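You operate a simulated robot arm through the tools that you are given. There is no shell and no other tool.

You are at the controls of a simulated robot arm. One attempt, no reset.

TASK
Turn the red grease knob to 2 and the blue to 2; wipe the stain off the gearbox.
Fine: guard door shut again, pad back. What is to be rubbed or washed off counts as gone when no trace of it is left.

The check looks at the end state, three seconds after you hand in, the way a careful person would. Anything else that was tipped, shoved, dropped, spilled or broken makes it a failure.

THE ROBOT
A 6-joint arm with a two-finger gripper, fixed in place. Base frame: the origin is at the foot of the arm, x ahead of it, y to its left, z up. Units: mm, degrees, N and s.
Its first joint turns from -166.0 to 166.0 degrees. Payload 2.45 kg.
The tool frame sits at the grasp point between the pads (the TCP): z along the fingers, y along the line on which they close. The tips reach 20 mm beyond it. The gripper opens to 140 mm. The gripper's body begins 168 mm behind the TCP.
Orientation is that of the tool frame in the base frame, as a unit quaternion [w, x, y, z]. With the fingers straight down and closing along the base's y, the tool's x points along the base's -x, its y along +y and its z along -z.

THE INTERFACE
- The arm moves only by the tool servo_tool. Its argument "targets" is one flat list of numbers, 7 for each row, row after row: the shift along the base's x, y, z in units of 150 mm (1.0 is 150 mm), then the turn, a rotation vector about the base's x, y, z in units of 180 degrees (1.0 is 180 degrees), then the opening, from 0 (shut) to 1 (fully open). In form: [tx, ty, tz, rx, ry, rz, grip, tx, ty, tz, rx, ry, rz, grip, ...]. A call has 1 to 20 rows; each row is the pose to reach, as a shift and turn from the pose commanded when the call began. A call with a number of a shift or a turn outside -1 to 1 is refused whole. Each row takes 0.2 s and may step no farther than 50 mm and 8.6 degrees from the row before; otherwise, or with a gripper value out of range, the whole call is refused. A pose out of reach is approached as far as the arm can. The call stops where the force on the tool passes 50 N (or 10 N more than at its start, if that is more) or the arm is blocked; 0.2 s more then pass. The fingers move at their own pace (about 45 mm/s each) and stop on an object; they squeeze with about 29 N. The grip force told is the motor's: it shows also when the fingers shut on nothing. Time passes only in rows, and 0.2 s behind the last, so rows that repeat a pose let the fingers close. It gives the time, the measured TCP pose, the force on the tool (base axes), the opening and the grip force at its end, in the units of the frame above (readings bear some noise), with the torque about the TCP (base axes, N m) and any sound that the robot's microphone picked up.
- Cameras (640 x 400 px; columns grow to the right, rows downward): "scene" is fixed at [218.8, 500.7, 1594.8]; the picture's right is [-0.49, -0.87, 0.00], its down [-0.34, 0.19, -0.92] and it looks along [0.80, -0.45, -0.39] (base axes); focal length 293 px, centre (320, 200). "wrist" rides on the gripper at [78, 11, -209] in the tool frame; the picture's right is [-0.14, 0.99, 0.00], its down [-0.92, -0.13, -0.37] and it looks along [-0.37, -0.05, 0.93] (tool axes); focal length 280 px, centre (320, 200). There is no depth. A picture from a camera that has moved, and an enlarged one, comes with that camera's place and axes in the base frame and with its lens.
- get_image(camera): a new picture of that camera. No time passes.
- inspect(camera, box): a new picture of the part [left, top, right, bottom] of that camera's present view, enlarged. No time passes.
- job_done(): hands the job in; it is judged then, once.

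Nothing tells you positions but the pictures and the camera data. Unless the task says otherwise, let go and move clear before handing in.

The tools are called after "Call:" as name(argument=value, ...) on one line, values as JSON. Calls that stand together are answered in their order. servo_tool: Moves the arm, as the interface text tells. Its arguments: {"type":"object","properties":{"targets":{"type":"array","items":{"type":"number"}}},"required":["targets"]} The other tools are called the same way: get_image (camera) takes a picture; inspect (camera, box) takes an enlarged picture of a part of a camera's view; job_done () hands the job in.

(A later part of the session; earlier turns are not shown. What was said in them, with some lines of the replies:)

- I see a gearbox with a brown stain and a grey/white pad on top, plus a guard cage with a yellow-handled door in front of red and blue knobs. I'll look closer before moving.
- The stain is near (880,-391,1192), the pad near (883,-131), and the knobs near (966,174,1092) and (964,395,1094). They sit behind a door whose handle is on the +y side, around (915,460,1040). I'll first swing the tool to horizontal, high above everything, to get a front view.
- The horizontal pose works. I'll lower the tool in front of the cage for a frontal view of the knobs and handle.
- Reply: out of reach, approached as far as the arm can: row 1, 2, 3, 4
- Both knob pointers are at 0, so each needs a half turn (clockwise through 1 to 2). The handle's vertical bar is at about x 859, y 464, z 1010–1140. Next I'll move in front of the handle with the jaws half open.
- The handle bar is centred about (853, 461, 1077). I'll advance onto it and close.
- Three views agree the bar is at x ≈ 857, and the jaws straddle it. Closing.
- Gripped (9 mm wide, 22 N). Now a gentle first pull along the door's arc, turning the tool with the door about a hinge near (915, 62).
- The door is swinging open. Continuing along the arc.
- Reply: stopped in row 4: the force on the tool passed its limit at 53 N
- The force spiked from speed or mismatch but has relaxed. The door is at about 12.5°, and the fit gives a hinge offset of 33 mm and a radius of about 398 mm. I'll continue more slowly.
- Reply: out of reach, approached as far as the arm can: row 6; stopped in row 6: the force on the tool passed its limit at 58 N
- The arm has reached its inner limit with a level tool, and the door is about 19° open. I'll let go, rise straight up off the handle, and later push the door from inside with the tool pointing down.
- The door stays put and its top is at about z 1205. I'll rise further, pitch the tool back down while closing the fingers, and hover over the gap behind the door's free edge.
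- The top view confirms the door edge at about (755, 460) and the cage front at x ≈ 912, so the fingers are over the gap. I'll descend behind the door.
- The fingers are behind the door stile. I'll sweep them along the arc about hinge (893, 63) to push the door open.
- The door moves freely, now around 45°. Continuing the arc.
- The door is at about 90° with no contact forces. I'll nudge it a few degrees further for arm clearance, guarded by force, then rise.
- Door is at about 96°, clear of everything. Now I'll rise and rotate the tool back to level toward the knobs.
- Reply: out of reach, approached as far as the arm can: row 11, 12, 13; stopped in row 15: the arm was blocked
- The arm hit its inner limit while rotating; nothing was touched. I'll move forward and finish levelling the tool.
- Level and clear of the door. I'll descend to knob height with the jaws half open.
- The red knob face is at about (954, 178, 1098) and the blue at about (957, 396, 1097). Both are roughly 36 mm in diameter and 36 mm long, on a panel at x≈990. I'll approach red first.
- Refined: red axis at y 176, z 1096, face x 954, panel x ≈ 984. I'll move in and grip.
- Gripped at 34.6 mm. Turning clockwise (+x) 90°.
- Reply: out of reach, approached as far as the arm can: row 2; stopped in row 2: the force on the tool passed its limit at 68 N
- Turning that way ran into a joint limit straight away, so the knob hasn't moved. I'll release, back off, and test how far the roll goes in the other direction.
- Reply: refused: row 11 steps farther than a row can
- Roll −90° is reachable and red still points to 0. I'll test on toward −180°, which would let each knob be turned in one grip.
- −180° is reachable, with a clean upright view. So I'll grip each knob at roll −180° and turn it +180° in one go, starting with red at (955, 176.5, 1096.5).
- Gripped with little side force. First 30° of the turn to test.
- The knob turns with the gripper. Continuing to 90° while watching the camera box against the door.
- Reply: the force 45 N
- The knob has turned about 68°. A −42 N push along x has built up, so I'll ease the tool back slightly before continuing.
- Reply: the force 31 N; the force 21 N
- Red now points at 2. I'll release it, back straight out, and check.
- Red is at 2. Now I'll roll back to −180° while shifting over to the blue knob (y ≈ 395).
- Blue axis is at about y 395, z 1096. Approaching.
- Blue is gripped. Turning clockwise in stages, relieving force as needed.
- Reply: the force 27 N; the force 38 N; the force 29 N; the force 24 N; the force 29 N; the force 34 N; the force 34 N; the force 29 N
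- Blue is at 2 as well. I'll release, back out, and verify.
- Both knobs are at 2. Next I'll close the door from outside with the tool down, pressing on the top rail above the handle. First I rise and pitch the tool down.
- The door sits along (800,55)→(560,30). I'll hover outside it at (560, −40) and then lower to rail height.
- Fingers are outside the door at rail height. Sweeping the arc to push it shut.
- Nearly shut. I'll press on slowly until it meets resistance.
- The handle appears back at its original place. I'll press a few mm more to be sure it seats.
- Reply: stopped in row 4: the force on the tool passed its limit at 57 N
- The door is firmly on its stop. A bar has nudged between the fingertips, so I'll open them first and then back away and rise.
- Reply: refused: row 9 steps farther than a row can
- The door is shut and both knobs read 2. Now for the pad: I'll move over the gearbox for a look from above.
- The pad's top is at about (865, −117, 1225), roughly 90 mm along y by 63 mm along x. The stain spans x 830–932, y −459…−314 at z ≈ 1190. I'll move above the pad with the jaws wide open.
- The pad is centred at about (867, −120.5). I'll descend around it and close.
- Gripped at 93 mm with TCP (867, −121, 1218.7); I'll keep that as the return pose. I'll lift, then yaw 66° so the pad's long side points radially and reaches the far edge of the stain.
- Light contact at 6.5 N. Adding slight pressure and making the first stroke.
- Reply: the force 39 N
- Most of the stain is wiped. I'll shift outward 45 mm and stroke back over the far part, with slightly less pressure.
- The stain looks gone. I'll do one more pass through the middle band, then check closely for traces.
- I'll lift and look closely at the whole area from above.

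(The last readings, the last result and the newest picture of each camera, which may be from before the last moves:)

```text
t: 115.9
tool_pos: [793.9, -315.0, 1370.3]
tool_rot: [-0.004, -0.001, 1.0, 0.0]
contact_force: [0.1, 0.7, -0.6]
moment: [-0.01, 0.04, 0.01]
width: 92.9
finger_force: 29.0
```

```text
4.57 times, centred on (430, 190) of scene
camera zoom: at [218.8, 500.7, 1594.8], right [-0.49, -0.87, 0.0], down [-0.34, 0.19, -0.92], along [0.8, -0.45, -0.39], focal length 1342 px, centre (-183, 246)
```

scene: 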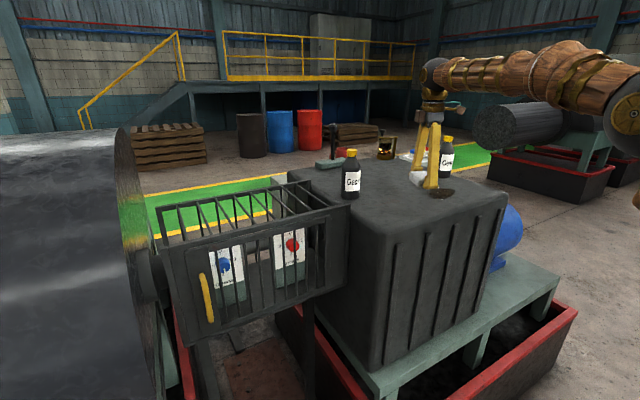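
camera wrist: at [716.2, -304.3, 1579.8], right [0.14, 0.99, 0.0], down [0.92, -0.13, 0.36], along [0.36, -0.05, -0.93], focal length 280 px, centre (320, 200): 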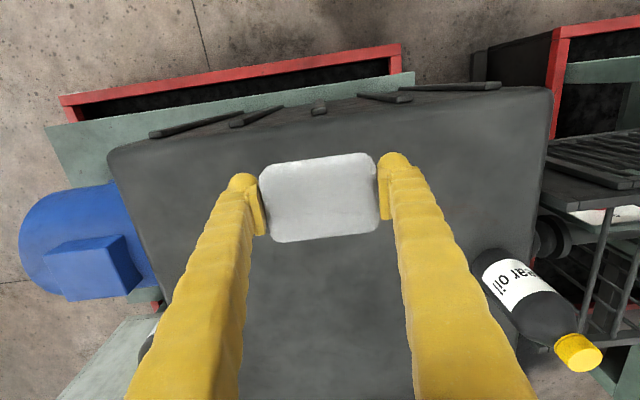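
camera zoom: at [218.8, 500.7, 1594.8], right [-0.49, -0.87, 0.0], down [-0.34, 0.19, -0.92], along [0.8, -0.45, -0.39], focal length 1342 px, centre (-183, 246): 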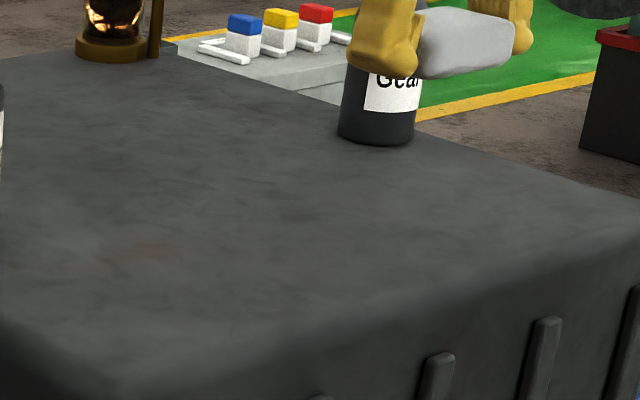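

Call:
inspect(camera="scene", box=[410, 175, 480, 215])

Call:
inspect(camera="scene", box=[370, 185, 440, 225])

Call:
inspect(camera="wrist", box=[140, 110, 280, 270])

Call:
inspect(camera="wrist", box=[220, 220, 420, 400])

```text
9.14 times, centred on (445, 195) of scene
camera zoom: at [218.8, 500.7, 1594.8], right [-0.49, -0.87, 0.0], down [-0.34, 0.19, -0.92], along [0.8, -0.45, -0.39], focal length 2683 px, centre (-823, 246)
```

zoom: 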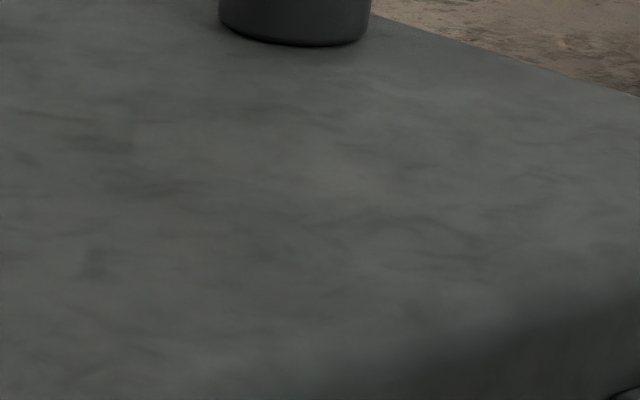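

```text
9.14 times, centred on (405, 205) of scene
camera zoom: at [218.8, 500.7, 1594.8], right [-0.49, -0.87, 0.0], down [-0.34, 0.19, -0.92], along [0.8, -0.45, -0.39], focal length 2683 px, centre (-457, 154)
```

zoom: 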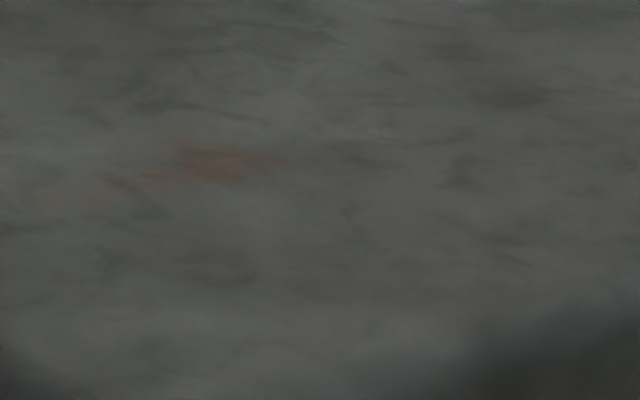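

```text
2.50 times, centred on (210, 190) of wrist
camera zoom: at [716.2, -304.3, 1579.8], right [0.14, 0.99, 0.0], down [0.92, -0.13, 0.36], along [0.36, -0.05, -0.93], focal length 701 px, centre (595, 225)
```

zoom: 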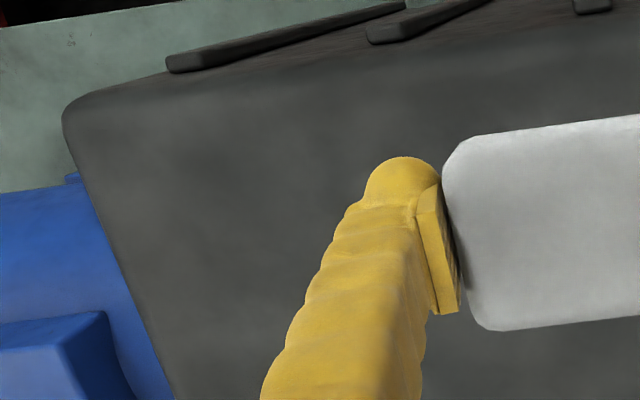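

```text
2.22 times, centred on (320, 310) of wrist
camera zoom: at [716.2, -304.3, 1579.8], right [0.14, 0.99, 0.0], down [0.92, -0.13, 0.36], along [0.36, -0.05, -0.93], focal length 623 px, centre (320, -44)
```

zoom: 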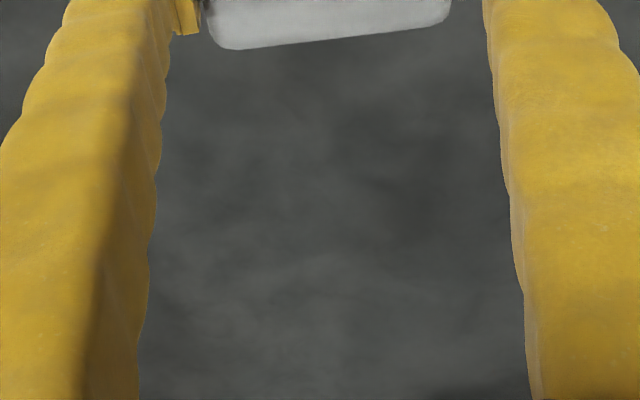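

The stain is completely gone; the faint reddish mottling is part of the surface and was there before. Now I'll bring the pad back to its original spot.

Call:
servo_tool(targets=[0.12, 0.2, 0, 0, 0, 0, 0.4, 0.24, 0.4, 0, 0, 0, 0, 0.4, 0.36, 0.6, 0, 0, 0, 0, 0.4, 0.44, 0.8, -0.1, 0, 0, 0, 0.4, 0.488, 1, -0.3, 0, 0, 0, 0.4])

Call:
servo_tool(targets=[0, 0.15, 0, 0, 0, 0, 0.4, 0, 0.297, 0, 0, 0, 0, 0.4, 0, 0.297, -0.2, 0, 0, 0, 0.4, 0, 0.297, -0.4, 0, 0, 0, 0.4, 0, 0.297, -0.55, 0, 0, 0, 0.4])

Call:
get_image(camera="wrist")

Call:
inspect(camera="scene", box=[340, 150, 480, 230])

```text
t: 117.1
tool_pos: [865.1, -163.8, 1325.1]
tool_rot: [-0.003, -0.001, 1.0, 0.0]
contact_force: [0.3, -0.4, -0.9]
moment: [0.01, 0.02, -0.03]
width: 93.3
finger_force: 29.5
```

```text
t: 118.3
tool_pos: [864.6, -120.4, 1240.5]
tool_rot: [-0.002, -0.001, 1.0, -0.001]
contact_force: [0.9, 0.1, 0.1]
moment: [0.01, 0.01, 0.0]
width: 92.9
finger_force: 28.2
```

```text
taken
camera wrist: at [788.3, -110.3, 1450.9], right [0.14, 0.99, 0.0], down [0.92, -0.13, 0.36], along [0.36, -0.05, -0.93], focal length 280 px, centre (320, 200)
```

wrist: 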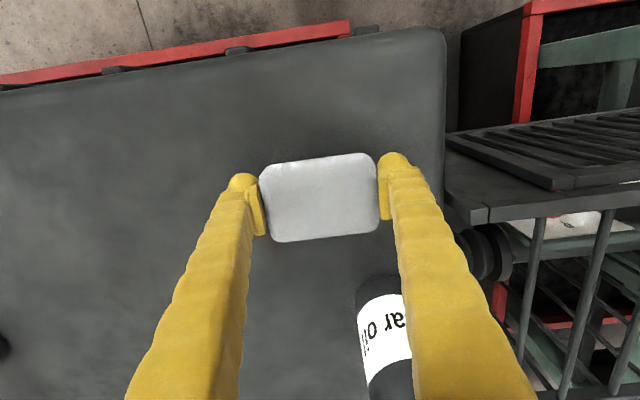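

```text
4.57 times, centred on (410, 190) of scene
camera zoom: at [218.8, 500.7, 1594.8], right [-0.49, -0.87, 0.0], down [-0.34, 0.19, -0.92], along [0.8, -0.45, -0.39], focal length 1342 px, centre (-91, 246)
```

zoom: 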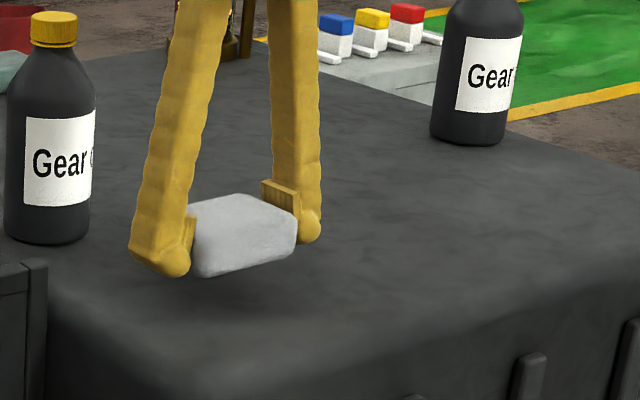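

Call:
servo_tool(targets=[0.012, 0.003, -0.05, 0, 0, 0, 0.4, 0.012, 0.003, -0.1, 0, 0, 0, 0.4, 0.012, 0.003, -0.13, 0, 0, 0, 0.4, 0.012, 0.003, -0.142, 0, 0, 0, 0.4])

```text
t: 119.3
tool_pos: [868.4, -121.0, 1218.6]
tool_rot: [-0.002, 0.0, 1.0, 0.0]
contact_force: [-0.3, -0.1, -0.6]
moment: [0.01, -0.05, 0.0]
width: 93.0
finger_force: 28.6
```

Call:
servo_tool(targets=[-0.005, 0, -0.006, 0, 0, 0, 0.4, -0.005, 0, -0.01, 0, 0, 0, 0.4])

```text
t: 119.9
tool_pos: [867.0, -120.1, 1219.5]
tool_rot: [-0.001, -0.002, 1.0, -0.001]
contact_force: [8.7, -0.3, 21.6]
moment: [-0.07, -0.14, 0.01]
width: 92.9
finger_force: 28.6
```

The pad is touching the surface. I'll ease off slightly, open, and rise straight up.

Call:
servo_tool(targets=[0, 0, 0.004, 0, 0, 0, 0.4, 0, 0, 0.004, 0, 0, 0, 0.75, 0, 0, 0.004, 0, 0, 0, 0.95, 0, 0, 0.004, 0, 0, 0, 0.95, 0, 0, 0.1, 0, 0, 0, 0.95, 0, 0, 0.3, 0, 0, 0, 0.95, 0, 0, 0.55, 0, 0, 0, 0.95, 0, 0, 0.8, 0, 0, 0, 0.95, 0, 0, 1, 0, 0, 0, 0.95])

Call:
servo_tool(targets=[-0.2, 0, 0.2, 0, 0, 0, 0.95, -0.45, 0, 0.35, 0, 0, 0, 0.95, -0.65, 0, 0.35, 0, 0, 0, 0.95])

Call:
get_image(camera="wrist")

Call:
get_image(camera="scene")

Call:
inspect(camera="scene", box=[360, 170, 480, 230])

Call:
inspect(camera="scene", box=[150, 210, 350, 340])

```text
t: 121.9
tool_pos: [867.5, -121.2, 1368.9]
tool_rot: [-0.003, -0.001, 1.0, -0.001]
contact_force: [0.2, 0.1, 0.2]
moment: [-0.05, 0.04, -0.02]
width: 133.1
finger_force: 0.0
```

```text
t: 122.7
tool_pos: [769.9, -121.0, 1421.1]
tool_rot: [-0.003, -0.001, 1.0, 0.0]
contact_force: [0.9, 0.3, -1.3]
moment: [0.01, 0.12, -0.01]
width: 132.8
finger_force: 0.1
```

```text
taken
camera wrist: at [692.4, -110.2, 1632.6], right [0.14, 0.99, 0.0], down [0.92, -0.13, 0.36], along [0.36, -0.05, -0.93], focal length 280 px, centre (320, 200)
```

wrist: 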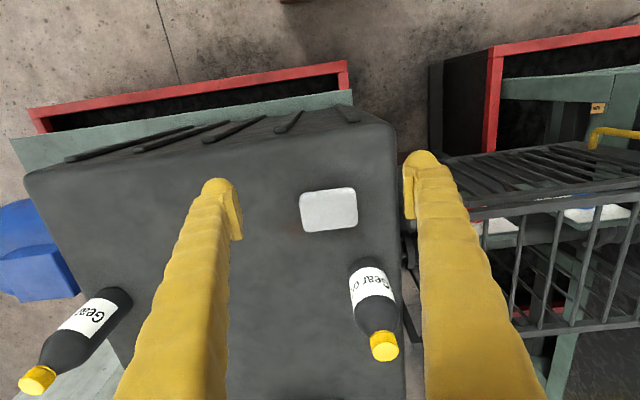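

```text
taken
```

scene: 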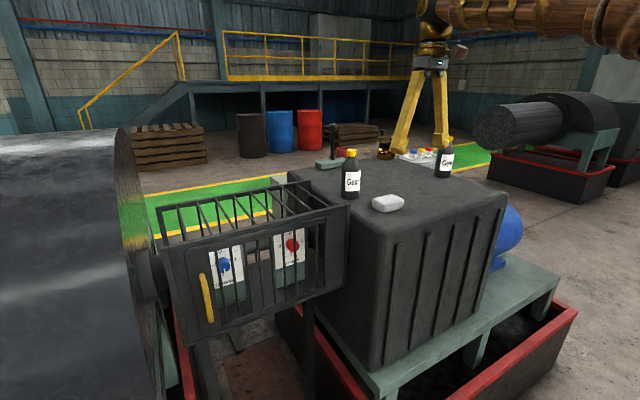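

```text
5.33 times, centred on (420, 200) of scene
camera zoom: at [218.8, 500.7, 1594.8], right [-0.49, -0.87, 0.0], down [-0.34, 0.19, -0.92], along [0.8, -0.45, -0.39], focal length 1565 px, centre (-213, 200)
```

zoom: 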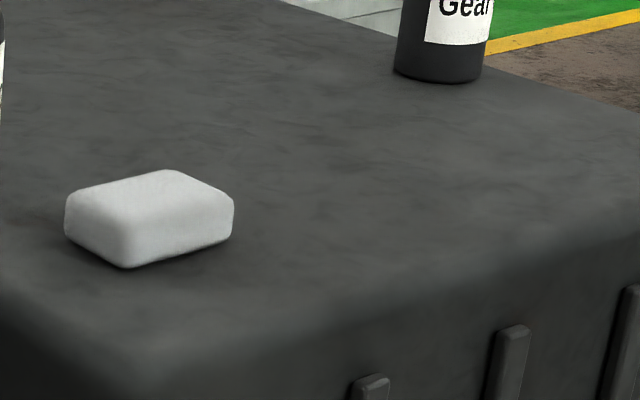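

```text
3.08 times, centred on (250, 275) of scene
camera zoom: at [218.8, 500.7, 1594.8], right [-0.49, -0.87, 0.0], down [-0.34, 0.19, -0.92], along [0.8, -0.45, -0.39], focal length 903 px, centre (535, -31)
```

zoom: 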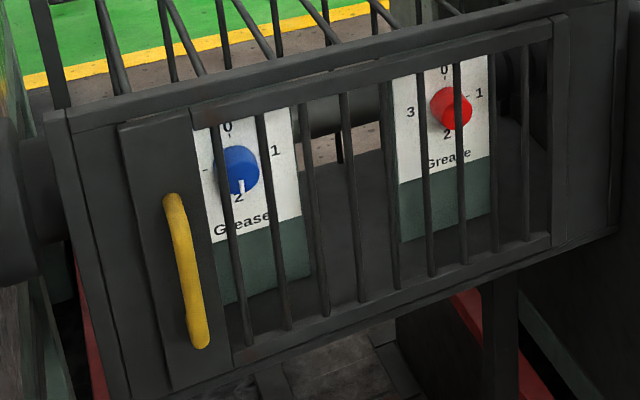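

The pad sits exactly where it was, the door is shut, and the knobs read 2. One last close look at the wiped area before handing in.

Call:
inspect(camera="wrist", box=[60, 150, 320, 330])

Call:
inspect(camera="scene", box=[270, 225, 320, 270])

```text
2.22 times, centred on (190, 240) of wrist
camera zoom: at [692.4, -110.2, 1632.6], right [0.14, 0.99, 0.0], down [0.92, -0.13, 0.36], along [0.36, -0.05, -0.93], focal length 623 px, centre (609, 111)
```

zoom: 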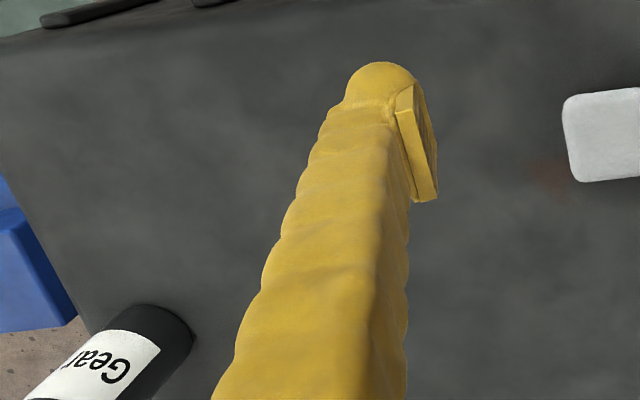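

```text
8.89 times, centred on (295, 248) of scene
camera zoom: at [218.8, 500.7, 1594.8], right [-0.49, -0.87, 0.0], down [-0.34, 0.19, -0.92], along [0.8, -0.45, -0.39], focal length 2608 px, centre (542, -222)
```

zoom: 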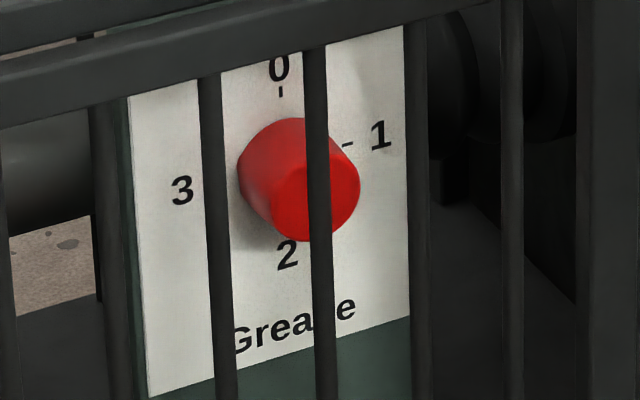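

No trace of the stain remains, the knobs are set, the door is shut, and the pad is back, with the arm clear of everything. Handing in.

Call:
job_done()

```text
The job is handed in.
```

The job is finished and handed in. I don't have the verdict from the check.

- **Knobs:** the red and blue grease knobs both point at 2. I checked each one after letting go. With the door shut, a bar hides the red pointer from the fixed camera.
- **Stain:** the gearbox top is wiped clean, and close views show no trace. A faint reddish patch remains near the pad. It was there before I wiped and looks like part of the surface, so I left it.
- **Guard door:** it is shut, pushed firmly against its stop, and the handle is back where it started.
- **Pad:** it is back in its original spot and looks the same as in the first picture.

The oil bottles were not touched, and the arm is clear of everything with its jaws open.
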